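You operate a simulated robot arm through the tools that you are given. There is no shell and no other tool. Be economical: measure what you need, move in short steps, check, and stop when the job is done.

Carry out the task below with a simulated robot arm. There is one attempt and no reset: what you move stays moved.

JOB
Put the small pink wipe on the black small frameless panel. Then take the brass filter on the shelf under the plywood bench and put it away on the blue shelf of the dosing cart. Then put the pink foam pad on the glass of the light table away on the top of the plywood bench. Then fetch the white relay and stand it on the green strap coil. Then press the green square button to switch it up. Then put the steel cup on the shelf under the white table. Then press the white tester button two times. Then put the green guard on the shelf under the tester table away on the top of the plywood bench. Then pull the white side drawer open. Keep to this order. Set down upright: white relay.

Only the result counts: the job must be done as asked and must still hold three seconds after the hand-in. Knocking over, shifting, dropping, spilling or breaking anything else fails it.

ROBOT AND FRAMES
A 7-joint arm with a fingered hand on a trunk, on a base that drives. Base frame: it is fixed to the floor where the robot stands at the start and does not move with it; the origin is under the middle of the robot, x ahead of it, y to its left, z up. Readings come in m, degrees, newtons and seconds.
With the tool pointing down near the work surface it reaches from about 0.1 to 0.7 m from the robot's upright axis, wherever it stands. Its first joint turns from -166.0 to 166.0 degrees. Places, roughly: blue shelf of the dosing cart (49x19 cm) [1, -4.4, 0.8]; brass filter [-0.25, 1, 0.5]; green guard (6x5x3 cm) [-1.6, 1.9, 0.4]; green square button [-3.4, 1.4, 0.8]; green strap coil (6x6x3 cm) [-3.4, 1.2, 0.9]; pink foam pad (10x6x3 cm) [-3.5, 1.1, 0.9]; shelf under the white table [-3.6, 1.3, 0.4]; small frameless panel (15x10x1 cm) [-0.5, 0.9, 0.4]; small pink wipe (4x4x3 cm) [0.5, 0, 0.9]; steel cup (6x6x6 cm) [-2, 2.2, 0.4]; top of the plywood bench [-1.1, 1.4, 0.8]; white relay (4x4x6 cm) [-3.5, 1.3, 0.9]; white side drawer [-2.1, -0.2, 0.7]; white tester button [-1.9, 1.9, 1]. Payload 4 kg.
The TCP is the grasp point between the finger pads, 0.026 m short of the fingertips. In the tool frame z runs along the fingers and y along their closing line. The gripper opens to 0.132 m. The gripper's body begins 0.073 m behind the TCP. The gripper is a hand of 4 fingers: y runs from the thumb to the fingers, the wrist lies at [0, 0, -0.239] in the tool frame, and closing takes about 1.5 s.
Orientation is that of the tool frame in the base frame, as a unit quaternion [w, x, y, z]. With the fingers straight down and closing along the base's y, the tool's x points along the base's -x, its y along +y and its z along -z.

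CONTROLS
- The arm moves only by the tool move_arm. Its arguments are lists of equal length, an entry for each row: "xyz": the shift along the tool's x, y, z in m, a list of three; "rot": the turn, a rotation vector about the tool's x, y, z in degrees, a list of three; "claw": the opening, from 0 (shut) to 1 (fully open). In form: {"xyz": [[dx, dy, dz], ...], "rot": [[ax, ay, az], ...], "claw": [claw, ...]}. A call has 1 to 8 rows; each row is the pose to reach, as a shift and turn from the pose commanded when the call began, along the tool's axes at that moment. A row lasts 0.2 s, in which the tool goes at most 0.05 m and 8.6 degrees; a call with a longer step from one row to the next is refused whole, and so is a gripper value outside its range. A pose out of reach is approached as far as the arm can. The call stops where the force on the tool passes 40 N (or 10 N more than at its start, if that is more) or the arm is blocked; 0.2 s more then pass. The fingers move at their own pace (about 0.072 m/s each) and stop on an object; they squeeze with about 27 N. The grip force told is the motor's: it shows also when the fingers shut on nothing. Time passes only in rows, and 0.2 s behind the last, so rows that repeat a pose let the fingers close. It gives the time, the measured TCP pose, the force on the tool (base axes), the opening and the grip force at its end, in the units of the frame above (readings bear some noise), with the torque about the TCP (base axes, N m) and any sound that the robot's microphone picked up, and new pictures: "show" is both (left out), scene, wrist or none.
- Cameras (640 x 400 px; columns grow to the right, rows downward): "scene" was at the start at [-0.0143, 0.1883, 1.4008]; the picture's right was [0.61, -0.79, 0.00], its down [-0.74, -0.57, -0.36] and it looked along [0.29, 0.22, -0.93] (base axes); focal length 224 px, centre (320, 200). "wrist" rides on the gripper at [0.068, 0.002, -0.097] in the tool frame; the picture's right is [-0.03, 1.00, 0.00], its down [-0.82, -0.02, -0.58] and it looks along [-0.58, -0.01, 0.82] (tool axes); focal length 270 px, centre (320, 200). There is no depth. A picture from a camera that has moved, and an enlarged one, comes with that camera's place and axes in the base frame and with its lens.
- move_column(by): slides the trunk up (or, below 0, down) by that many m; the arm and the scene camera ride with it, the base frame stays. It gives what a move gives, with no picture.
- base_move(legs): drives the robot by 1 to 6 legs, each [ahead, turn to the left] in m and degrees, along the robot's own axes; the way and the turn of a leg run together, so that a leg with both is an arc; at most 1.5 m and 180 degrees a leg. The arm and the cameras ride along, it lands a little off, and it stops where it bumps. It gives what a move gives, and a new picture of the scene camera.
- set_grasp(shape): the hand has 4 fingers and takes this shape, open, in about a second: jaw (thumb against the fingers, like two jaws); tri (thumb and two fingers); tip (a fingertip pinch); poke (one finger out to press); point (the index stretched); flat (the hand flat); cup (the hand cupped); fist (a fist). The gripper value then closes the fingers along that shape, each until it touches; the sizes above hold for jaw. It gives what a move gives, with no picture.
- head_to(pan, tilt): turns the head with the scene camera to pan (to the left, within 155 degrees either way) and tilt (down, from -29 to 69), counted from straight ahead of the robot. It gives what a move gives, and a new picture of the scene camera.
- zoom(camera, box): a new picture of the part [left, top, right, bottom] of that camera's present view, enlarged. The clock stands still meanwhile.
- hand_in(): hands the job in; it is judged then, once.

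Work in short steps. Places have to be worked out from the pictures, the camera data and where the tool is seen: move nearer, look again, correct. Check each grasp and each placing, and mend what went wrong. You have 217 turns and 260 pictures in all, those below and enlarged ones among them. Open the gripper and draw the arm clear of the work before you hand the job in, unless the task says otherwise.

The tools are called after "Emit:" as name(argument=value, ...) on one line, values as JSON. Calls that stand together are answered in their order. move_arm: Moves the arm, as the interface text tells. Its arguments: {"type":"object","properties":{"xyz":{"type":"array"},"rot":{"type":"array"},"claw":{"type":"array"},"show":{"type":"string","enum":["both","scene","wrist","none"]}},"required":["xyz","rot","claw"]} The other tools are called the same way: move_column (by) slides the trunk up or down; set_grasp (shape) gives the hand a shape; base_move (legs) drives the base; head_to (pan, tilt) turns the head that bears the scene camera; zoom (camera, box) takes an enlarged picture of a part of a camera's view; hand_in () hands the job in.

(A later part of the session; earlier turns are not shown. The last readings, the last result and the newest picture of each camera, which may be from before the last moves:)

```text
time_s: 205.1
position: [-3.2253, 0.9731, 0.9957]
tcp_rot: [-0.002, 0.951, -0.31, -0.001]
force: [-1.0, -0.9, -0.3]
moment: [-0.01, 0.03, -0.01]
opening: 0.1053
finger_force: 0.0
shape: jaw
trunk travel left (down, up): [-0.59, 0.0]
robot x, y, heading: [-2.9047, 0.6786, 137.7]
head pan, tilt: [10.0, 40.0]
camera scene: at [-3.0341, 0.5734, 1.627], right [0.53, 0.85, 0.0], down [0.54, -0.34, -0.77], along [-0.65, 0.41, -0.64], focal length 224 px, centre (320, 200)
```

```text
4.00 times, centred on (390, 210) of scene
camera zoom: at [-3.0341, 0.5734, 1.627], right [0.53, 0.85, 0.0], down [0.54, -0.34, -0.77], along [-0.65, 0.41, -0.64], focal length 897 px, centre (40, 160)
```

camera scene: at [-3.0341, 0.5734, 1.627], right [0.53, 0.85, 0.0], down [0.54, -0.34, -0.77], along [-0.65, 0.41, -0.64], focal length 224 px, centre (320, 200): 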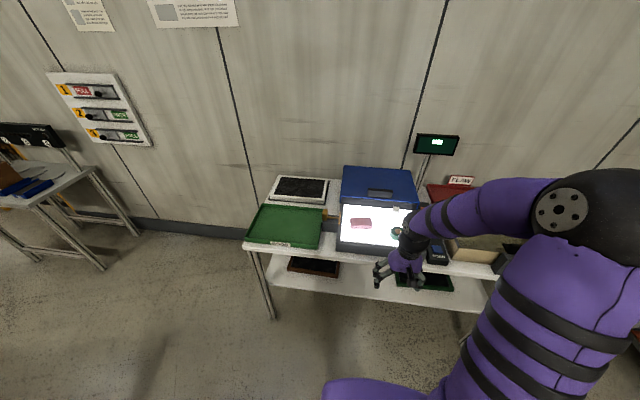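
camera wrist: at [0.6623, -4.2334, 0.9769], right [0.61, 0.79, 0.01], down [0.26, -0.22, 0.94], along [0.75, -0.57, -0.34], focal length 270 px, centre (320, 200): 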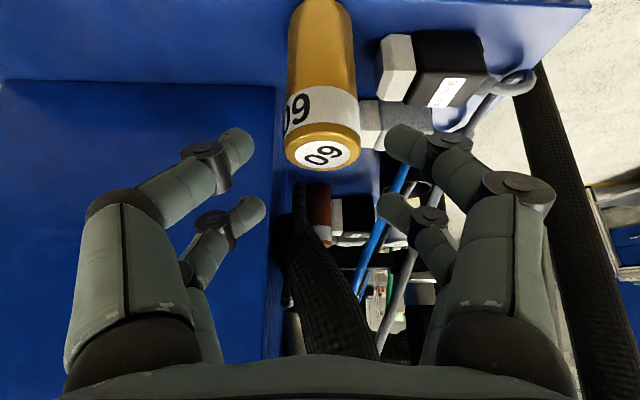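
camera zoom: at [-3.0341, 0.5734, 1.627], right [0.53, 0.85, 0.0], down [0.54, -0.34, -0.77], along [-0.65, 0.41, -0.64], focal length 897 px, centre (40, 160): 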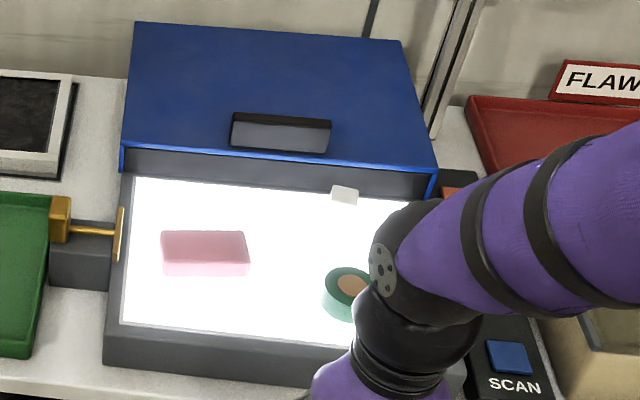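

Triangulated pad centre ≈(-3.527,1.10,0.907), long axis at bearing ~56°. I move the base 0.18 m closer.

Emit:
base_move(legs=[[0.18, 0]])

Emit:
move_arm(xyz=[[0.01, 0.01, -0.02], [0.02, 0.03, -0.04], [0.02, 0.05, -0.05], [0.02, 0.07, -0.05], [0.02, 0.08, -0.05], [0.02, 0.08, -0.05], [0.02, 0.08, -0.05], [0.02, 0.08, -0.05]], rot=[[0, 0, 8.5], [0, 0, 17], [0, 0, 25.5], [0, 0, 34], [0, 0, 42.5], [0, 0, 51], [0, 0, 59.5], [0, 0, 68]], claw=[0.8, 0.8, 0.8, 0.8, 0.8, 0.8, 0.8, 0.8], show="both")

```text
time_s: 206.6
position: [-3.3564, 1.0939, 0.995]
tcp_rot: [-0.001, 0.95, -0.313, -0.002]
force: [-0.2, 0.3, -0.2]
moment: [-0.01, 0.0, 0.02]
opening: 0.1053
finger_force: 0.0
shape: jaw
trunk travel left (down, up): [-0.59, 0.0]
robot x, y, heading: [-3.0327, 0.7992, 137.8]
head pan, tilt: [10.0, 40.0]
camera scene: at [-3.1676, 0.6951, 1.6269], right [0.54, 0.84, 0.0], down [0.54, -0.34, -0.77], along [-0.65, 0.41, -0.64], focal length 224 px, centre (320, 200)
```

scene: 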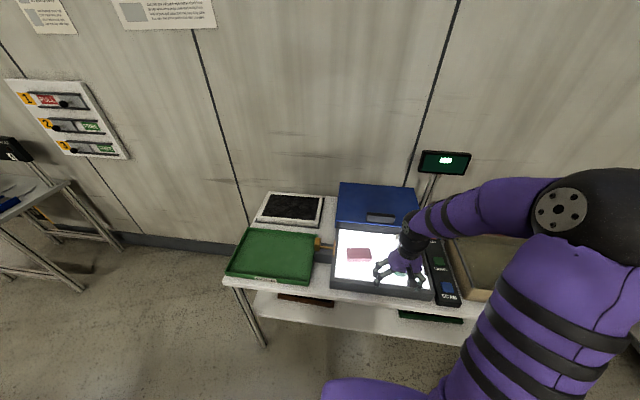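

```text
time_s: 208.4
position: [-3.3866, 1.0185, 1.0449]
tcp_rot: [-0.001, -0.613, 0.79, 0.004]
force: [0.1, 0.9, -0.7]
moment: [0.01, 0.0, -0.01]
opening: 0.1055
finger_force: 0.1
shape: jaw
trunk travel left (down, up): [-0.59, 0.0]
robot x, y, heading: [-3.0333, 0.7991, 137.6]
head pan, tilt: [10.0, 40.0]
camera scene: at [-3.1671, 0.6945, 1.6269], right [0.54, 0.84, 0.0], down [0.54, -0.34, -0.77], along [-0.65, 0.41, -0.64], focal length 224 px, centre (320, 200)
camera wrist: at [-3.4043, 0.9511, 1.142], right [-0.96, 0.28, 0.01], down [0.23, 0.78, 0.58], along [0.16, 0.56, -0.81], focal length 270 px, centre (320, 200)
```

scene: 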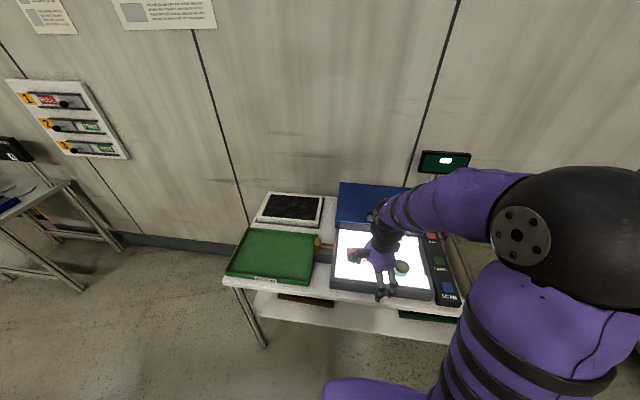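
wrist: 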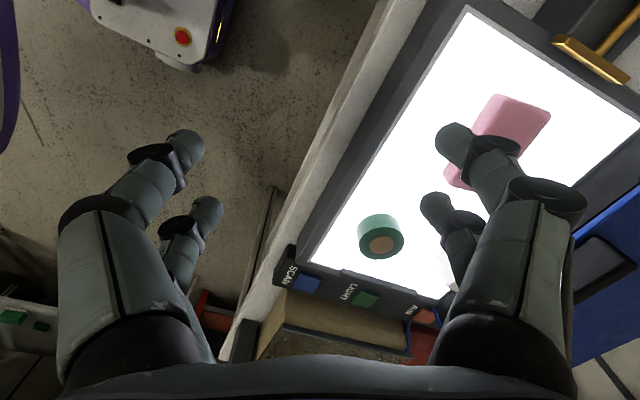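

The wrist view gives pad ≈(-3.54,1.097), coil ≈(-3.41,1.188). I move over the pad with a further +17° yaw.

Emit:
move_arm(xyz=[[-0.01, 0.04, 0.01], [-0.02, 0.085, 0.02], [-0.03, 0.13, 0.03], [-0.0385, 0.166, 0.04], [-0.0385, 0.166, 0.07]], rot=[[0, 0, 4], [0, 0, 8], [0, 0, 12], [0, 0, 17], [0, 0, 17]], claw=[0.8, 0.8, 0.8, 0.8, 0.8], show="both")

```text
time_s: 209.6
position: [-3.5389, 1.0982, 0.9756]
tcp_rot: [-0.001, -0.488, 0.873, 0.003]
force: [0.3, 0.3, 0.1]
moment: [0.03, -0.01, 0.03]
opening: 0.1053
finger_force: 0.0
shape: jaw
trunk travel left (down, up): [-0.59, 0.0]
robot x, y, heading: [-3.0387, 0.803, 137.5]
head pan, tilt: [10.0, 40.0]
camera scene: at [-3.1674, 0.6948, 1.6269], right [0.54, 0.84, 0.0], down [0.54, -0.34, -0.77], along [-0.65, 0.41, -0.64], focal length 224 px, centre (320, 200)
camera wrist: at [-3.5742, 1.0399, 1.0728], right [-0.84, 0.54, 0.01], down [0.45, 0.68, 0.58], along [0.31, 0.49, -0.82], focal length 270 px, centre (320, 200)
```

scene: 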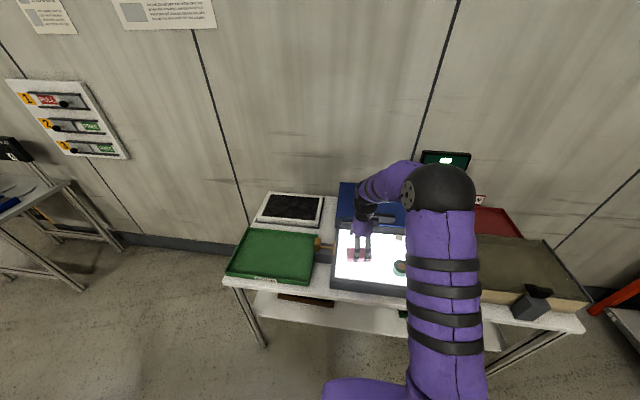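
wrist: 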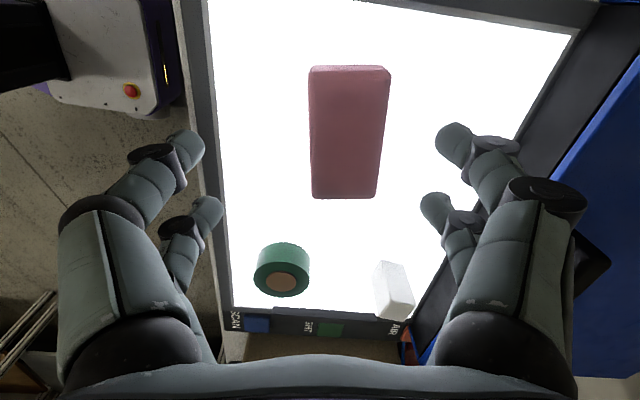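

Nicely aligned. I shift 1.7 cm along closing axis and lower to z≈0.922.

Emit:
move_arm(xyz=[[0.004, 0.017, 0.01], [0.004, 0.017, 0.03], [0.004, 0.017, 0.045], [0.004, 0.017, 0.054]], rot=[[0, 0, 0], [0, 0, 0], [0, 0, 0], [0, 0, 0]], claw=[0.72, 0.72, 0.72, 0.72], show="wrist")

```text
time_s: 210.6
position: [-3.5563, 1.102, 0.9223]
tcp_rot: [0.0, -0.489, 0.872, 0.003]
force: [0.0, 0.9, -0.1]
moment: [0.02, 0.02, 0.0]
opening: 0.0954
finger_force: 0.0
shape: jaw
trunk travel left (down, up): [-0.59, 0.0]
robot x, y, heading: [-3.0389, 0.8038, 137.5]
head pan, tilt: [10.0, 40.0]
camera wrist: at [-3.5907, 1.0444, 1.0203], right [-0.84, 0.54, 0.01], down [0.45, 0.68, 0.58], along [0.31, 0.49, -0.82], focal length 270 px, centre (320, 200)
```

wrist: 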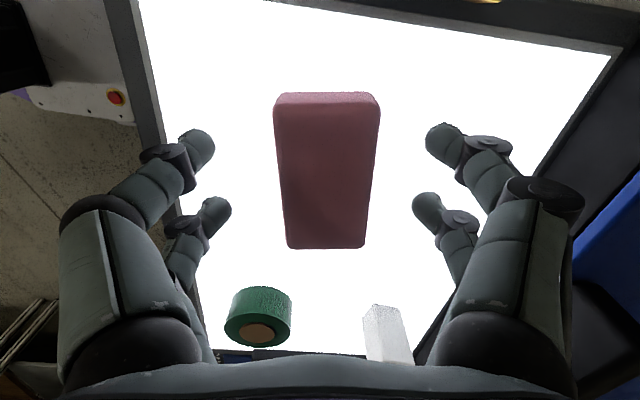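

By its apparent length, the pad top seems near z≈0.89, so I lower another 2 cm and re-check.

Emit:
move_arm(xyz=[[0, -0.001, 0.01], [0, -0.001, 0.02]], rot=[[0, 0, 0], [0, 0, 0]], claw=[0.72, 0.72], show="wrist")

```text
time_s: 211.2
position: [-3.5536, 1.1027, 0.9016]
tcp_rot: [-0.001, -0.488, 0.873, 0.002]
force: [-0.2, 0.3, -0.2]
moment: [-0.01, -0.02, -0.03]
opening: 0.0953
finger_force: 0.0
shape: jaw
trunk travel left (down, up): [-0.59, 0.0]
robot x, y, heading: [-3.0379, 0.7991, 137.7]
head pan, tilt: [10.0, 40.0]
camera wrist: at [-3.5888, 1.0442, 0.9993], right [-0.84, 0.54, 0.01], down [0.45, 0.68, 0.58], along [0.31, 0.49, -0.82], focal length 270 px, centre (320, 200)
```

wrist: 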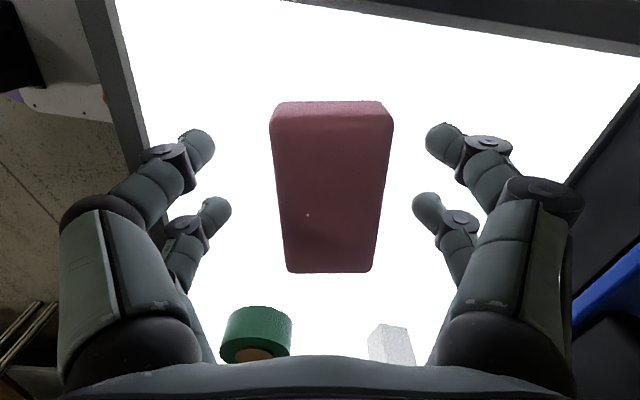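

Scaling gives pad top z≈0.884, glass ≈0.855. I lower 1.4 cm more and close.

Emit:
move_arm(xyz=[[0, 0.001, 0.008], [0, 0.001, 0.014], [0, 0.001, 0.014], [0, 0.001, 0.014], [0, 0.001, 0.014], [0, 0.001, 0.014], [0, 0.001, 0.014]], rot=[[0, 0, 0], [0, 0, 0], [0, 0, 0], [0, 0, 0], [0, 0, 0], [0, 0, 0], [0, 0, 0]], claw=[0.72, 0.72, 0, 0, 0, 0, 0], show="wrist")

```text
time_s: 212.8
position: [-3.5558, 1.1025, 0.8871]
tcp_rot: [-0.001, -0.489, 0.872, 0.003]
force: [0.0, -0.5, 6.4]
moment: [-0.17, -0.2, -0.01]
opening: 0.0499
finger_force: 26.3
shape: jaw
trunk travel left (down, up): [-0.59, 0.0]
robot x, y, heading: [-3.0411, 0.8017, 137.5]
head pan, tilt: [10.0, 40.0]
camera wrist: at [-3.5905, 1.0437, 0.9846], right [-0.84, 0.54, 0.01], down [0.45, 0.68, 0.58], along [0.31, 0.49, -0.82], focal length 270 px, centre (320, 200)
```

wrist: 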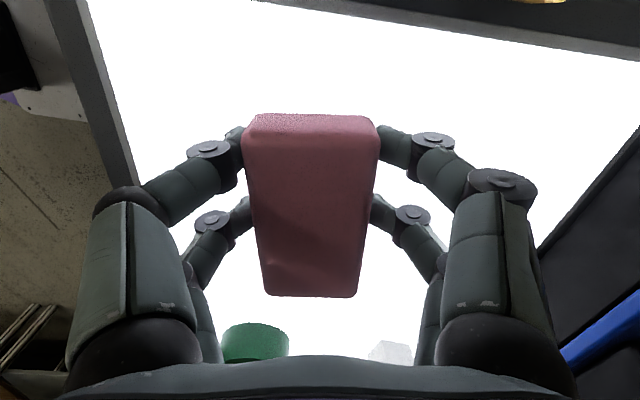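

Gripped (0.050). I lift 10 cm.

Emit:
move_arm(xyz=[[0, 0, -0.03], [0, 0, -0.06], [0, 0, -0.1], [0, 0, -0.14]], rot=[[0, 0, 0], [0, 0, 0], [0, 0, 0], [0, 0, 0]], claw=[0, 0, 0, 0], show="wrist")

```text
time_s: 213.8
position: [-3.5562, 1.103, 1.028]
tcp_rot: [-0.001, -0.488, 0.873, 0.003]
force: [-0.1, 0.2, 0.2]
moment: [0.01, 0.01, 0.01]
opening: 0.05
finger_force: 26.9
shape: jaw
trunk travel left (down, up): [-0.59, 0.0]
robot x, y, heading: [-3.0394, 0.8002, 137.4]
head pan, tilt: [10.0, 40.0]
camera wrist: at [-3.5915, 1.0448, 1.125], right [-0.84, 0.54, 0.01], down [0.45, 0.68, 0.58], along [0.31, 0.49, -0.82], focal length 270 px, centre (320, 200)
```

wrist: 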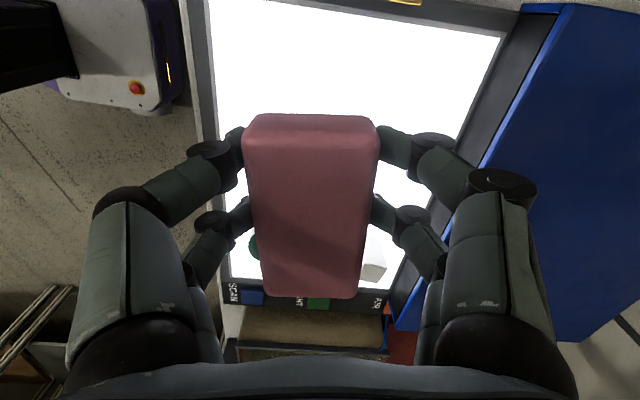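

Pad held. I pull the hand in, back away and drive to the plywood bench's long side.

Emit:
move_arm(xyz=[[0.008, -0.04, 0], [0.015, -0.08, 0], [0.022, -0.12, 0], [0.03, -0.157, 0]], rot=[[0, 0, 0], [0, 0, 0], [0, 0, 0], [0, 0, 0]], claw=[0, 0, 0, 0], show="none")

Emit:
base_move(legs=[[-0.18, 0], [0, -112.5], [0.6, 0], [0, -26], [0.7, 0], [0, 50]])

Emit:
head_to(pan=15, tilt=40)

```text
time_s: 214.8
position: [-3.4384, 0.9944, 1.0252]
tcp_rot: [-0.001, -0.489, 0.872, 0.003]
force: [-0.2, -0.2, -0.1]
moment: [-0.02, 0.0, 0.0]
opening: 0.0499
finger_force: 26.8
shape: jaw
trunk travel left (down, up): [-0.59, 0.0]
robot x, y, heading: [-3.0358, 0.8017, 137.7]
head pan, tilt: [10.0, 40.0]
```

```text
time_s: 232.1
position: [-1.456, 1.3336, 1.0253]
tcp_rot: [0.001, 0.256, 0.967, 0.003]
force: [0.0, -1.3, -0.5]
moment: [0.01, 0.0, 0.0]
opening: 0.0494
finger_force: 26.9
shape: jaw
trunk travel left (down, up): [-0.59, 0.0]
robot x, y, heading: [-1.6364, 0.9273, 49.7]
head pan, tilt: [10.0, 40.0]
camera scene: at [-1.7481, 1.056, 1.6269], right [0.86, -0.51, 0.0], down [-0.33, -0.55, -0.77], along [0.39, 0.66, -0.64], focal length 224 px, centre (320, 200)
```

scene: 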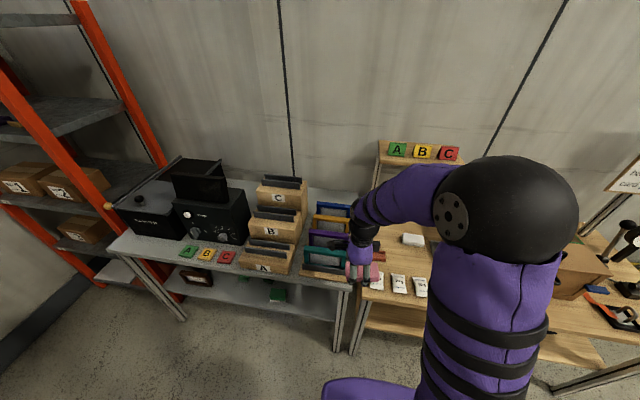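

```text
time_s: 232.7
position: [-1.4571, 1.3346, 1.0257]
tcp_rot: [0.001, 0.255, 0.967, 0.002]
force: [-0.1, -0.7, 0.5]
moment: [0.01, -0.05, 0.0]
opening: 0.0489
finger_force: 27.2
shape: jaw
trunk travel left (down, up): [-0.59, 0.0]
robot x, y, heading: [-1.635, 0.9281, 49.6]
head pan, tilt: [15.0, 40.0]
camera scene: at [-1.7546, 1.0594, 1.6269], right [0.9, -0.43, 0.0], down [-0.28, -0.58, -0.77], along [0.33, 0.69, -0.64], focal length 224 px, centre (320, 200)
```

scene: 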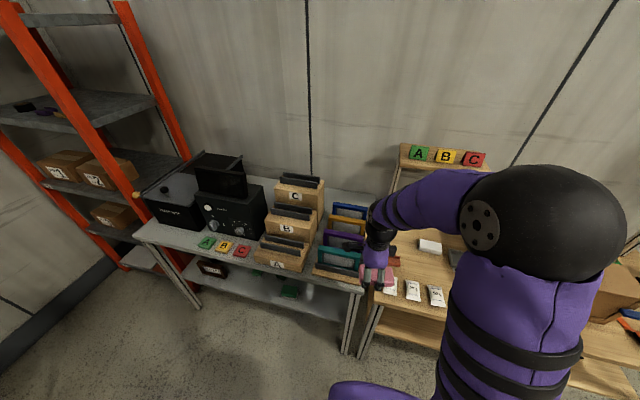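

I look to the right side of the elbow for free space on the bench top.

Emit:
head_to(pan=-50, tilt=35)

Emit:
zoom(camera="wrist", box=[0, 0, 640, 400])

```text
time_s: 234.1
position: [-1.4574, 1.3346, 1.0252]
tcp_rot: [0.001, 0.255, 0.967, 0.002]
force: [1.0, 0.3, -0.4]
moment: [0.02, 0.03, -0.01]
opening: 0.0494
finger_force: 26.9
shape: jaw
trunk travel left (down, up): [-0.59, 0.0]
robot x, y, heading: [-1.6341, 0.929, 49.5]
head pan, tilt: [-50.0, 35.0]
camera scene: at [-1.7031, 0.9821, 1.6345], right [-0.01, -1.0, 0.0], down [-0.57, 0.0, -0.82], along [0.82, -0.01, -0.57], focal length 224 px, centre (320, 200)
```

scene: 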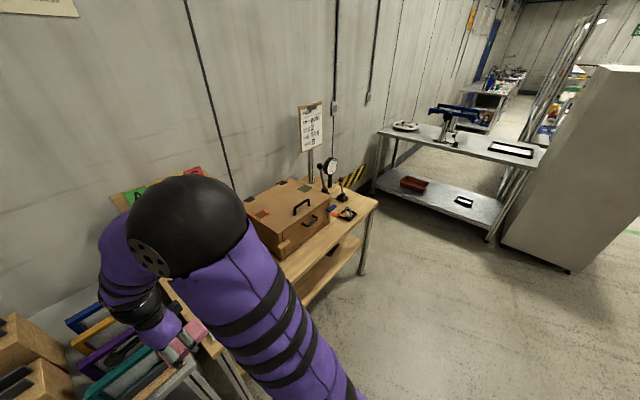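

```text
1.00 times, centred on (320, 200) of wrist (not enlarged: the box is as wide or as high as the picture)
camera zoom: at [-1.5142, 1.3697, 1.1226], right [0.52, 0.86, 0.01], down [0.7, -0.42, 0.58], along [0.5, -0.29, -0.82], focal length 270 px, centre (320, 200)
```

zoom: 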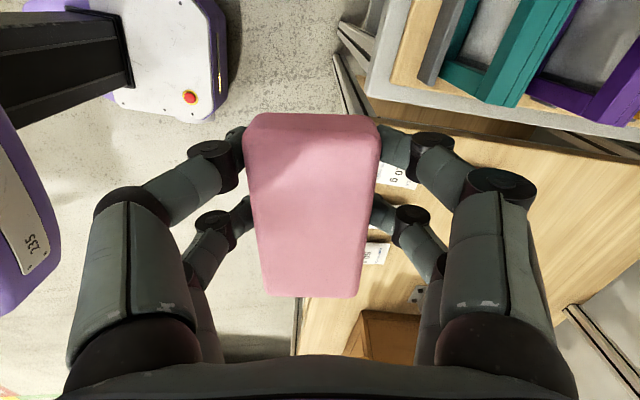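

I move the hand over the bench's front edge to see the free area with the wrist camera.

Emit:
move_arm(xyz=[[-0.035, 0.02, -0.005], [-0.07, 0.04, -0.01], [-0.105, 0.058, -0.015], [-0.138, 0.076, -0.02]], rot=[[0, 0, 0], [0, 0, 0], [0, 0, 0], [0, 0, 0]], claw=[0, 0, 0, 0], show="wrist")

Emit:
head_to(pan=-10, tilt=45)

```text
time_s: 235.1
position: [-1.2975, 1.3365, 1.0455]
tcp_rot: [0.002, 0.255, 0.967, 0.003]
force: [0.6, 0.2, 0.1]
moment: [-0.01, 0.01, 0.0]
opening: 0.0489
finger_force: 26.5
shape: jaw
trunk travel left (down, up): [-0.59, 0.0]
robot x, y, heading: [-1.6353, 0.9269, 49.4]
head pan, tilt: [-50.0, 35.0]
camera wrist: at [-1.3548, 1.3706, 1.1423], right [0.52, 0.86, 0.01], down [0.7, -0.42, 0.58], along [0.5, -0.29, -0.82], focal length 270 px, centre (320, 200)
```

wrist: 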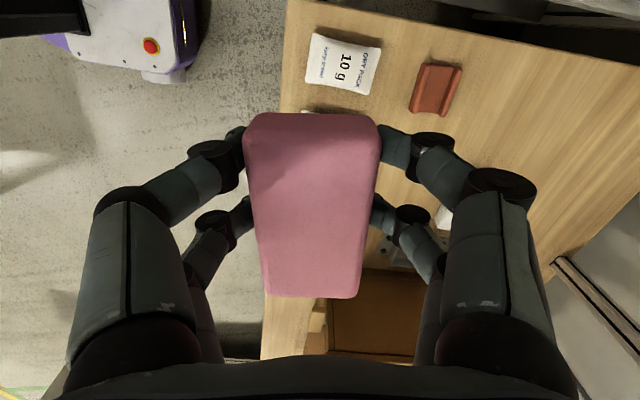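

```text
time_s: 236.2
position: [-1.2984, 1.3369, 1.0445]
tcp_rot: [0.002, 0.256, 0.967, 0.002]
force: [-0.8, -0.2, 0.3]
moment: [-0.01, -0.01, -0.01]
opening: 0.0488
finger_force: 27.4
shape: jaw
trunk travel left (down, up): [-0.59, 0.0]
robot x, y, heading: [-1.6404, 0.929, 49.7]
head pan, tilt: [-10.0, 45.0]
camera scene: at [-1.7284, 1.0344, 1.6197], right [0.64, -0.77, 0.0], down [-0.55, -0.45, -0.71], along [0.55, 0.45, -0.71], focal length 224 px, centre (320, 200)
```

scene: 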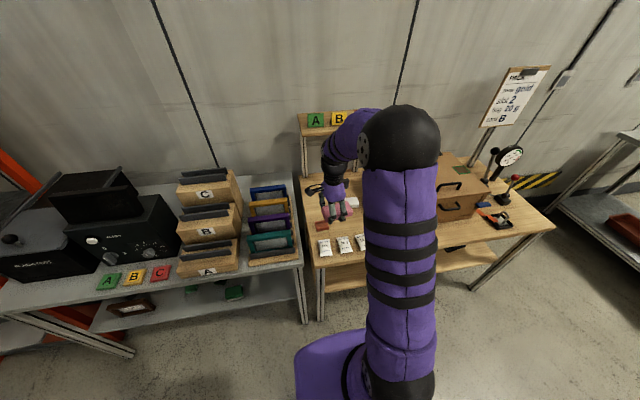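

Emit:
zoom(camera="scene", box=[280, 150, 440, 270])

```text
3.33 times, centred on (360, 210) of scene
camera zoom: at [-1.7284, 1.0344, 1.6197], right [0.64, -0.77, 0.0], down [-0.55, -0.45, -0.71], along [0.55, 0.45, -0.71], focal length 747 px, centre (187, 167)
```

zoom: 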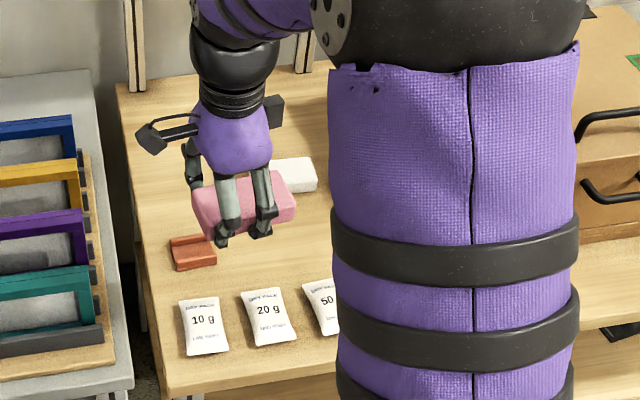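

Free spot chosen at P≈(-1.089,1.518) (left rear of the bench, clear of the red item, bags and eraser). I drive 0.13 m forward to reach it.

Emit:
base_move(legs=[[0.13, 0]])

```text
time_s: 237.4
position: [-1.2166, 1.4333, 1.0449]
tcp_rot: [0.001, 0.255, 0.967, 0.002]
force: [0.4, 0.0, 0.2]
moment: [0.01, 0.0, -0.02]
opening: 0.0489
finger_force: 26.7
shape: jaw
trunk travel left (down, up): [-0.59, 0.0]
robot x, y, heading: [-1.5555, 1.0225, 49.7]
head pan, tilt: [-10.0, 45.0]
camera scene: at [-1.6456, 1.1316, 1.6196], right [0.64, -0.77, 0.0], down [-0.55, -0.45, -0.71], along [0.54, 0.45, -0.71], focal length 224 px, centre (320, 200)
```

scene: 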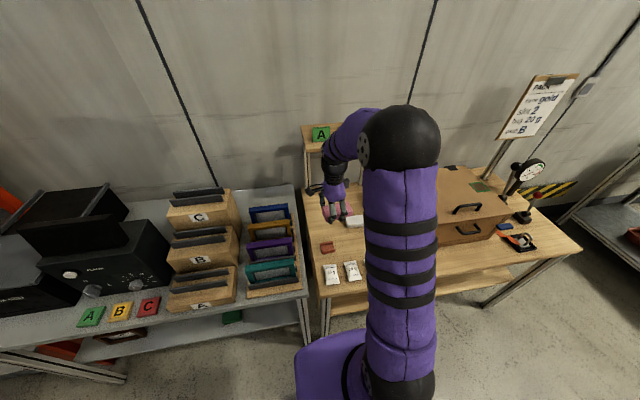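

I move above P'≈(-1.128,1.473) and lower to z≈0.88 to check.

Emit:
move_arm(xyz=[[-0.02, 0.03, 0.0], [-0.04, 0.055, 0.01], [-0.0574, 0.0785, 0.03], [-0.0574, 0.0785, 0.07], [-0.0574, 0.0785, 0.115], [-0.0574, 0.0785, 0.16]], rot=[[0, 0, 0], [0, 0, 0], [0, 0, 0], [0, 0, 0], [0, 0, 0], [0, 0, 0]], claw=[0, 0, 0, 0, 0, 0], show="both")

Emit:
zoom(camera="scene", box=[280, 100, 440, 220])

```text
time_s: 238.8
position: [-1.1261, 1.4752, 0.8851]
tcp_rot: [0.002, 0.255, 0.967, 0.003]
force: [-0.6, 0.1, -0.4]
moment: [0.0, 0.01, 0.03]
opening: 0.049
finger_force: 27.0
shape: jaw
trunk travel left (down, up): [-0.59, 0.0]
robot x, y, heading: [-1.5521, 1.0249, 49.4]
head pan, tilt: [-10.0, 45.0]
camera scene: at [-1.6459, 1.1313, 1.6197], right [0.64, -0.77, 0.0], down [-0.55, -0.45, -0.71], along [0.54, 0.45, -0.71], focal length 224 px, centre (320, 200)
camera wrist: at [-1.1843, 1.5093, 0.9817], right [0.52, 0.86, 0.01], down [0.7, -0.42, 0.58], along [0.5, -0.29, -0.82], focal length 270 px, centre (320, 200)
```

scene: 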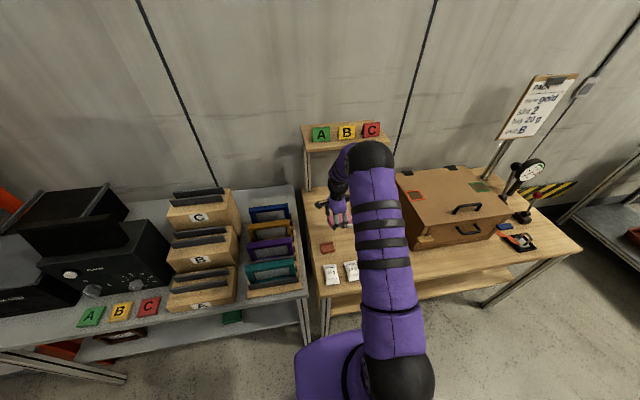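
wrist: 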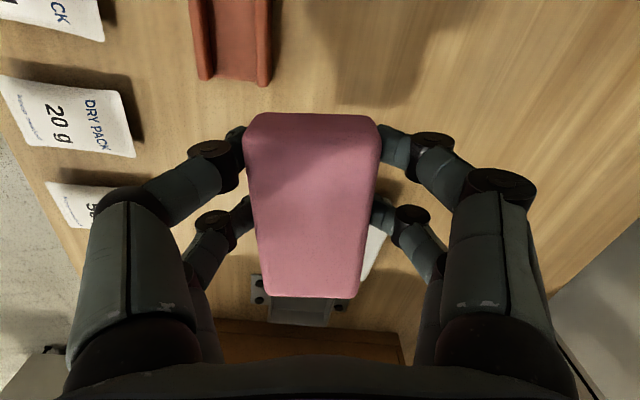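

```text
3.33 times, centred on (360, 160) of scene
camera zoom: at [-1.6459, 1.1313, 1.6197], right [0.64, -0.77, 0.0], down [-0.55, -0.45, -0.71], along [0.54, 0.45, -0.71], focal length 747 px, centre (187, 333)
```

zoom: 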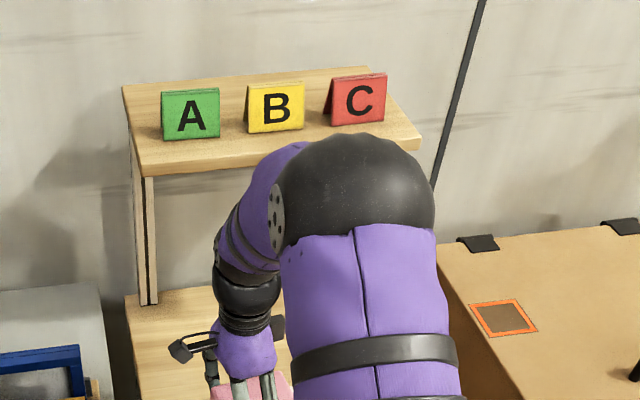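

Clearances to red item and eraser are ~2–3 cm. I lower to just above the surface.

Emit:
move_arm(xyz=[[0, 0.003, 0.02], [0, 0.003, 0.035], [0, 0.003, 0.043]], rot=[[0, 0, 0], [0, 0, 0], [0, 0, 0]], claw=[0, 0, 0], show="wrist")

```text
time_s: 239.6
position: [-1.1253, 1.4757, 0.8404]
tcp_rot: [0.001, 0.256, 0.967, 0.003]
force: [-0.3, 0.0, -0.8]
moment: [0.0, -0.02, -0.04]
opening: 0.0489
finger_force: 27.1
shape: jaw
trunk travel left (down, up): [-0.59, 0.0]
robot x, y, heading: [-1.5583, 1.0206, 49.5]
head pan, tilt: [-10.0, 45.0]
camera wrist: at [-1.1836, 1.5115, 0.9386], right [0.52, 0.86, 0.01], down [0.7, -0.42, 0.58], along [0.5, -0.29, -0.82], focal length 270 px, centre (320, 200)
```

wrist: 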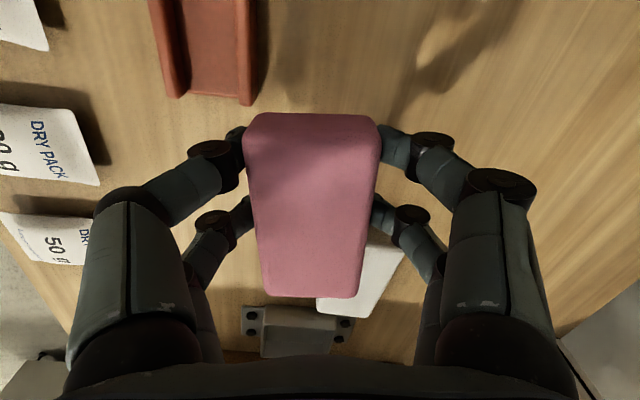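

The pad corner would be too close to both the red item and eraser. I lift a little, shift +2 cm x and +3 cm y (tool), and lower again.

Emit:
move_arm(xyz=[[0, 0, -0.03], [0.02, 0.03, -0.03], [0.02, 0.03, -0.01], [0.02, 0.03, 0.0]], rot=[[0, 0, 0], [0, 0, 0], [0, 0, 0], [0, 0, 0]], claw=[0, 0, 0, 0], show="both")

```text
time_s: 240.6
position: [-1.128, 1.5102, 0.8429]
tcp_rot: [0.001, 0.255, 0.967, 0.003]
force: [0.0, -1.1, -0.4]
moment: [-0.01, 0.02, 0.0]
opening: 0.049
finger_force: 27.1
shape: jaw
trunk travel left (down, up): [-0.59, 0.0]
robot x, y, heading: [-1.5574, 1.0235, 49.5]
head pan, tilt: [-10.0, 45.0]
camera scene: at [-1.6459, 1.1309, 1.6197], right [0.64, -0.77, 0.0], down [-0.55, -0.45, -0.71], along [0.54, 0.45, -0.71], focal length 224 px, centre (320, 200)
camera wrist: at [-1.1852, 1.5458, 0.9398], right [0.52, 0.86, 0.01], down [0.7, -0.42, 0.58], along [0.5, -0.29, -0.82], focal length 270 px, centre (320, 200)
```

scene: 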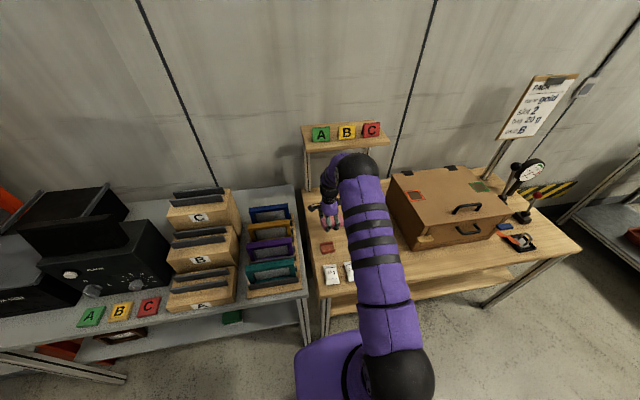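
wrist: 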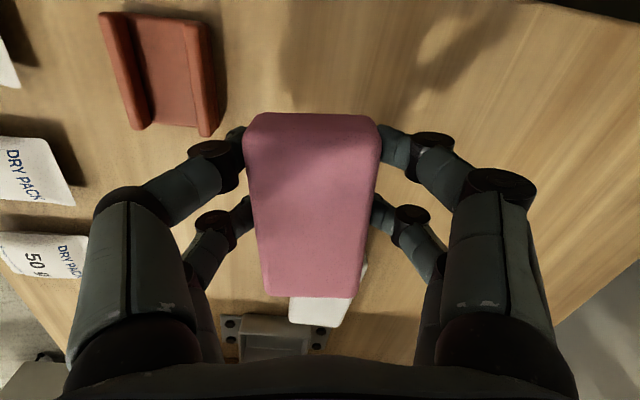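

Now clear of everything (~1.3 cm to eraser). I lower until light contact.

Emit:
move_arm(xyz=[[0.003, 0, 0.006]], rot=[[0, 0, 0]], claw=[0], show="none")

Emit:
move_arm(xyz=[[0, 0, 0.005]], rot=[[0, 0, 0]], claw=[0], show="none")

Emit:
move_arm(xyz=[[0, 0, 0.005]], rot=[[0, 0, 0]], claw=[0], show="wrist")

```text
time_s: 241.0
position: [-1.1309, 1.5136, 0.8364]
tcp_rot: [0.001, 0.254, 0.967, 0.004]
force: [-0.1, -1.3, -0.3]
moment: [-0.02, 0.01, 0.0]
opening: 0.049
finger_force: 27.3
shape: jaw
trunk travel left (down, up): [-0.59, 0.0]
robot x, y, heading: [-1.5541, 1.0225, 49.6]
head pan, tilt: [-10.0, 45.0]
```

```text
time_s: 241.4
position: [-1.1288, 1.5128, 0.8305]
tcp_rot: [0.002, 0.255, 0.967, 0.002]
force: [0.2, 0.4, 0.5]
moment: [0.0, -0.03, 0.0]
opening: 0.0491
finger_force: 27.0
shape: jaw
trunk travel left (down, up): [-0.59, 0.0]
robot x, y, heading: [-1.5565, 1.0264, 49.8]
head pan, tilt: [-10.0, 45.0]
```

```text
time_s: 241.8
position: [-1.1305, 1.5136, 0.8248]
tcp_rot: [0.001, 0.255, 0.967, 0.002]
force: [-0.1, 0.8, -0.3]
moment: [0.0, -0.03, -0.02]
opening: 0.049
finger_force: 27.6
shape: jaw
trunk travel left (down, up): [-0.59, 0.0]
robot x, y, heading: [-1.5564, 1.027, 49.6]
head pan, tilt: [-10.0, 45.0]
camera wrist: at [-1.188, 1.5479, 0.9237], right [0.52, 0.86, 0.01], down [0.7, -0.42, 0.58], along [0.5, -0.29, -0.82], focal length 270 px, centre (320, 200)
```

wrist: 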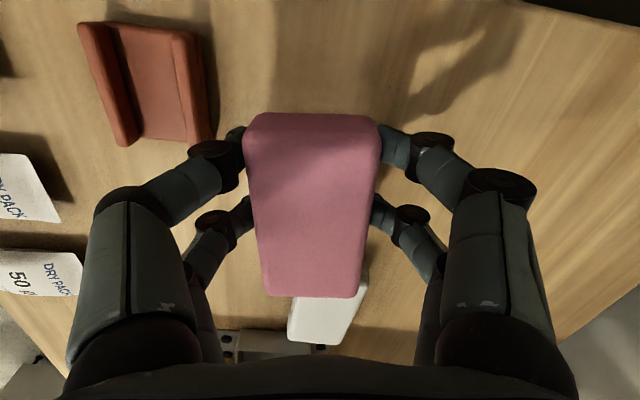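

No contact yet; continue down in steps.

Emit:
move_arm(xyz=[[0, 0, 0.006], [0, 0, 0.012]], rot=[[0, 0, 0], [0, 0, 0]], claw=[0, 0], show="none")

Emit:
move_arm(xyz=[[0, 0, 0.006]], rot=[[0, 0, 0]], claw=[0], show="wrist")

```text
time_s: 242.4
position: [-1.1302, 1.5147, 0.8141]
tcp_rot: [0.002, 0.255, 0.967, 0.002]
force: [-1.3, -0.8, -1.1]
moment: [0.0, 0.01, -0.02]
opening: 0.0491
finger_force: 26.7
shape: jaw
trunk travel left (down, up): [-0.59, 0.0]
robot x, y, heading: [-1.5525, 1.0241, 49.9]
head pan, tilt: [-10.0, 45.0]
```

```text
time_s: 242.8
position: [-1.1303, 1.5143, 0.8077]
tcp_rot: [0.001, 0.255, 0.967, 0.002]
force: [0.8, 0.9, -0.8]
moment: [0.03, 0.01, 0.04]
opening: 0.0486
finger_force: 26.9
shape: jaw
trunk travel left (down, up): [-0.59, 0.0]
robot x, y, heading: [-1.5548, 1.0234, 49.6]
head pan, tilt: [-10.0, 45.0]
camera wrist: at [-1.1877, 1.5486, 0.9053], right [0.52, 0.86, 0.01], down [0.7, -0.42, 0.58], along [0.5, -0.29, -0.82], focal length 270 px, centre (320, 200)
```

wrist: 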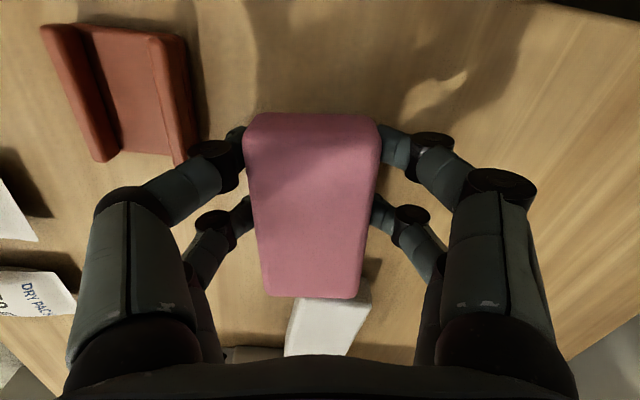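

Scaling suggests the bench surface is ≈0.765; about 1.5 cm remaining. Continue down.

Emit:
move_arm(xyz=[[0, 0, 0.005], [0, 0, 0.01]], rot=[[0, 0, 0], [0, 0, 0]], claw=[0, 0], show="none")

Emit:
move_arm(xyz=[[0, 0, 0.005]], rot=[[0, 0, 0]], claw=[0], show="none")

Emit:
move_arm(xyz=[[0, 0, 0.004]], rot=[[0, 0, 0]], claw=[0], show="wrist")

```text
time_s: 243.4
position: [-1.1313, 1.5136, 0.7974]
tcp_rot: [0.001, 0.255, 0.967, 0.002]
force: [-0.1, 0.2, -0.4]
moment: [0.0, -0.01, 0.02]
opening: 0.0487
finger_force: 26.9
shape: jaw
trunk travel left (down, up): [-0.59, 0.0]
robot x, y, heading: [-1.5549, 1.029, 49.5]
head pan, tilt: [-10.0, 45.0]
```

```text
time_s: 243.8
position: [-1.1307, 1.514, 0.7921]
tcp_rot: [0.0, 0.255, 0.967, 0.002]
force: [0.0, 0.0, 0.1]
moment: [0.02, -0.01, 0.0]
opening: 0.0487
finger_force: 26.8
shape: jaw
trunk travel left (down, up): [-0.59, 0.0]
robot x, y, heading: [-1.5555, 1.0247, 49.7]
head pan, tilt: [-10.0, 45.0]
```

```text
time_s: 244.2
position: [-1.131, 1.5145, 0.7879]
tcp_rot: [0.002, 0.255, 0.967, 0.003]
force: [0.2, -0.3, -0.9]
moment: [0.01, -0.02, -0.02]
opening: 0.0488
finger_force: 27.1
shape: jaw
trunk travel left (down, up): [-0.59, 0.0]
robot x, y, heading: [-1.5546, 1.0257, 49.5]
head pan, tilt: [-10.0, 45.0]
camera wrist: at [-1.1878, 1.549, 0.8859], right [0.52, 0.86, 0.01], down [0.7, -0.42, 0.58], along [0.5, -0.29, -0.82], focal length 270 px, centre (320, 200)
```

wrist: 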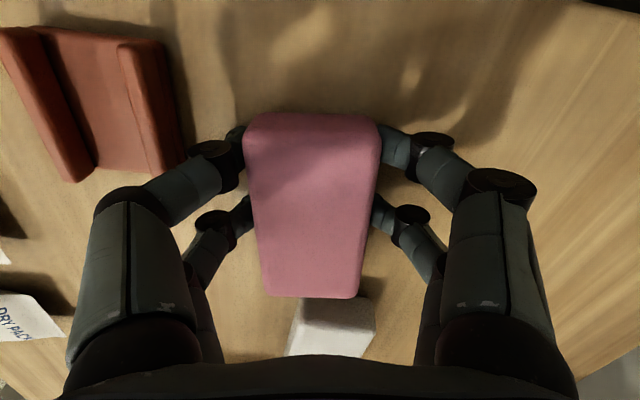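

Still free; continue carefully.

Emit:
move_arm(xyz=[[0, 0, 0.005]], rot=[[0, 0, 0]], claw=[0], show="none")

Emit:
move_arm(xyz=[[0, 0, 0.005]], rot=[[0, 0, 0]], claw=[0], show="none")

Emit:
move_arm(xyz=[[0, 0, 0.005]], rot=[[0, 0, 0]], claw=[0], show="wrist")

```text
time_s: 244.6
position: [-1.1303, 1.5138, 0.7873]
tcp_rot: [0.003, 0.255, 0.967, 0.004]
force: [-2.7, -2.0, 21.0]
moment: [-0.65, 0.63, -0.05]
opening: 0.0494
finger_force: 26.8
shape: jaw
trunk travel left (down, up): [-0.59, 0.0]
robot x, y, heading: [-1.5571, 1.0264, 49.7]
head pan, tilt: [-10.0, 45.0]
```

```text
time_s: 245.0
position: [-1.1288, 1.5149, 0.7869]
tcp_rot: [0.003, 0.256, 0.967, 0.007]
force: [-5.2, -5.6, 22.7]
moment: [-0.8, 0.62, 0.03]
opening: 0.0502
finger_force: 26.9
shape: jaw
trunk travel left (down, up): [-0.59, 0.0]
robot x, y, heading: [-1.5548, 1.0269, 49.7]
head pan, tilt: [-10.0, 45.0]
stopped in row 1: the force on the tool passed its limit at 45 N (the readings are from after the stop); the commanded pose is now the measured one
```

```text
time_s: 245.4
position: [-1.1295, 1.5164, 0.788]
tcp_rot: [0.003, 0.255, 0.967, 0.006]
force: [-5.3, -4.8, 20.0]
moment: [-0.73, 0.67, 0.0]
opening: 0.0506
finger_force: 27.3
shape: jaw
trunk travel left (down, up): [-0.59, 0.0]
robot x, y, heading: [-1.5555, 1.0251, 49.7]
head pan, tilt: [-10.0, 45.0]
stopped in row 1: the force on the tool passed its limit at 44 N (the readings are from after the stop); the commanded pose is now the measured one
camera wrist: at [-1.1867, 1.5502, 0.8843], right [0.52, 0.86, 0.01], down [0.69, -0.43, 0.58], along [0.5, -0.29, -0.82], focal length 270 px, centre (320, 200)
```

wrist: 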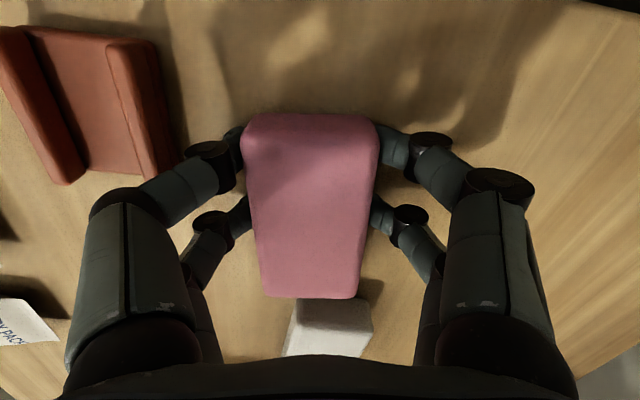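

Contact (bench ≈0.757). I raise 3 mm, open and retract upward.

Emit:
move_arm(xyz=[[0, 0, -0.003], [0, 0, -0.003], [0, 0, -0.003], [0, 0, -0.003], [0, 0, -0.02], [0, 0, -0.06], [0, 0, -0.1], [0, 0, -0.14]], rot=[[0, 0, 0], [0, 0, 0], [0, 0, 0], [0, 0, 0], [0, 0, 0], [0, 0, 0], [0, 0, 0], [0, 0, 0]], claw=[0, 0.62, 0.62, 0.62, 0.62, 0.62, 0.62, 0.62], show="wrist")

```text
time_s: 247.2
position: [-1.1299, 1.5151, 0.9258]
tcp_rot: [0.003, 0.255, 0.967, 0.006]
force: [-0.5, -0.4, 0.0]
moment: [-0.01, -0.03, -0.02]
opening: 0.0813
finger_force: 0.0
shape: jaw
trunk travel left (down, up): [-0.59, 0.0]
robot x, y, heading: [-1.5555, 1.0224, 49.7]
head pan, tilt: [-10.0, 45.0]
camera wrist: at [-1.1863, 1.5501, 1.0231], right [0.52, 0.86, 0.01], down [0.69, -0.43, 0.58], along [0.5, -0.29, -0.82], focal length 270 px, centre (320, 200)
```

wrist: 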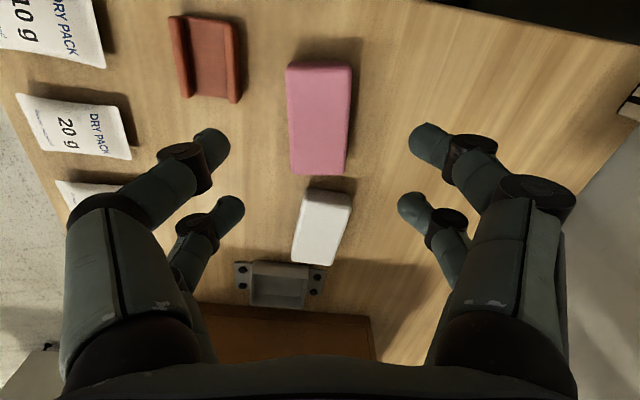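

The pad is placed. I raise and retract the arm, then drive back to the light table.

Emit:
move_arm(xyz=[[0, 0, -0.04], [0, 0, -0.08], [0.01, -0.04, -0.1], [0.02, -0.08, -0.1], [0.02, -0.12, -0.1], [0.03, -0.16, -0.1], [0.04, -0.196, -0.1]], rot=[[0, 0, 0], [0, 0, 0], [0, 0, 0], [0, 0, 0], [0, 0, 0], [0, 0, 0], [0, 0, 0]], claw=[0.8, 0.8, 0.8, 0.8, 0.8, 0.8, 0.8], show="none")

Emit:
base_move(legs=[[-0.15, 0], [0, 130], [0.75, 0]])

```text
time_s: 248.8
position: [-1.259, 1.3627, 1.0216]
tcp_rot: [0.002, 0.255, 0.967, 0.006]
force: [-0.4, 0.6, 0.1]
moment: [-0.01, 0.01, 0.0]
opening: 0.1054
finger_force: 0.0
shape: jaw
trunk travel left (down, up): [-0.59, 0.0]
robot x, y, heading: [-1.5553, 1.0249, 49.3]
head pan, tilt: [-10.0, 45.0]
```

```text
time_s: 260.0
position: [-2.8653, 0.8828, 1.0203]
tcp_rot: [0.005, 0.778, -0.628, -0.005]
force: [0.1, -0.6, 0.2]
moment: [0.01, 0.02, 0.0]
opening: 0.1055
finger_force: 0.1
shape: jaw
trunk travel left (down, up): [-0.59, 0.0]
robot x, y, heading: [-2.4155, 0.8856, -178.7]
head pan, tilt: [-10.0, 45.0]
camera scene: at [-2.4314, 0.751, 1.6197], right [0.15, 0.99, 0.0], down [0.7, -0.11, -0.71], along [-0.7, 0.11, -0.71], focal length 224 px, centre (320, 200)
```

scene: 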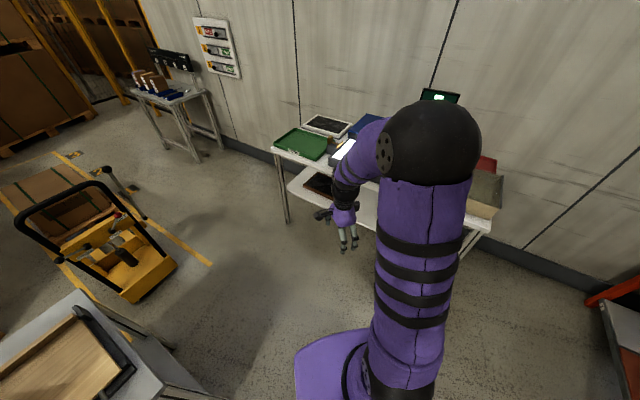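

I continue: drive 0.62 m to stand before the light table and turn to face it.

Emit:
base_move(legs=[[0.62, 0], [0, -42]])

Emit:
head_to(pan=20, tilt=45)

```text
time_s: 265.6
position: [-3.3961, 1.1737, 1.0211]
tcp_rot: [-0.002, -0.504, 0.864, 0.006]
force: [0.4, 0.7, -0.5]
moment: [-0.02, -0.01, 0.0]
opening: 0.1054
finger_force: 0.1
shape: jaw
trunk travel left (down, up): [-0.59, 0.0]
robot x, y, heading: [-3.0577, 0.8785, 139.5]
head pan, tilt: [-10.0, 45.0]
camera scene: at [-3.1614, 0.786, 1.6197], right [0.77, 0.64, 0.0], down [0.45, -0.55, -0.71], along [-0.45, 0.55, -0.71], focal length 224 px, centre (320, 200)
```

scene: 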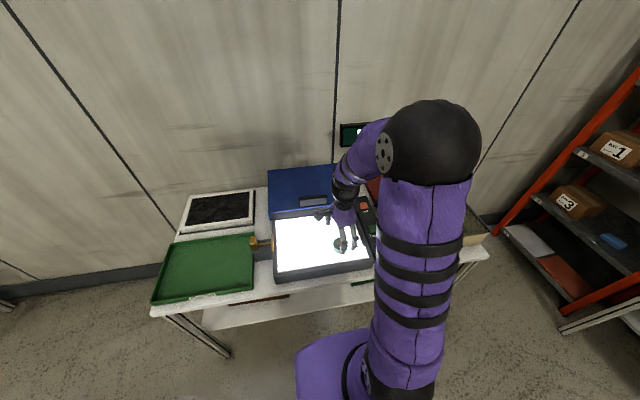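

```text
time_s: 266.6
position: [-3.3966, 1.1725, 1.0208]
tcp_rot: [-0.002, -0.504, 0.864, 0.006]
force: [-0.9, 0.1, 0.1]
moment: [-0.02, -0.04, 0.02]
opening: 0.1057
finger_force: 0.0
shape: jaw
trunk travel left (down, up): [-0.59, 0.0]
robot x, y, heading: [-3.0556, 0.8759, 139.3]
head pan, tilt: [20.0, 45.0]
camera scene: at [-3.1858, 0.7518, 1.6197], right [0.35, 0.94, 0.0], down [0.66, -0.25, -0.71], along [-0.66, 0.25, -0.71], focal length 224 px, centre (320, 200)
```

scene: 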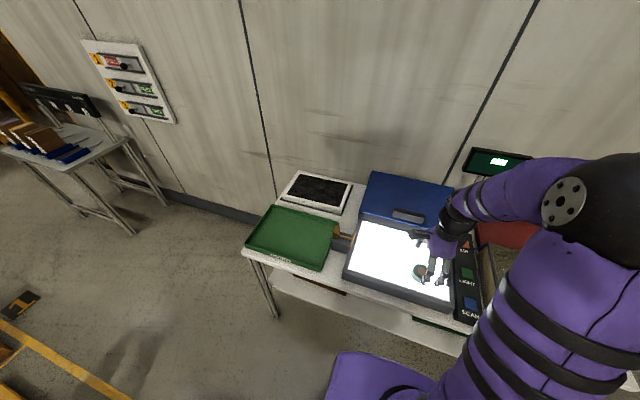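

I take a wrist view of the relay and coil.

Emit:
zoom(camera="wrist", box=[0, 0, 640, 400])

```text
1.00 times, centred on (320, 200) of wrist (not enlarged: the box is as wide or as high as the picture)
camera zoom: at [-3.4287, 1.1133, 1.1186], right [-0.86, 0.51, 0.01], down [0.43, 0.7, 0.58], along [0.29, 0.5, -0.82], focal length 270 px, centre (320, 200)
```

zoom: 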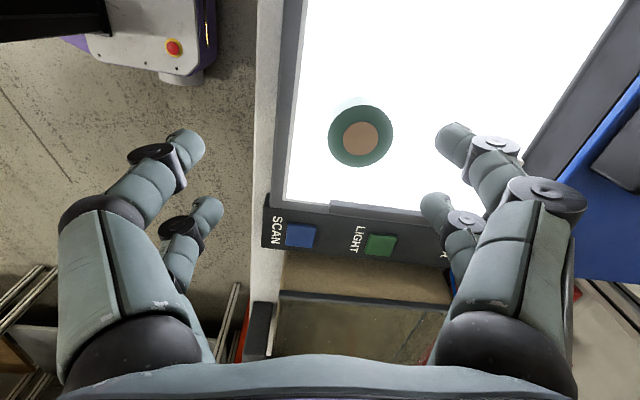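

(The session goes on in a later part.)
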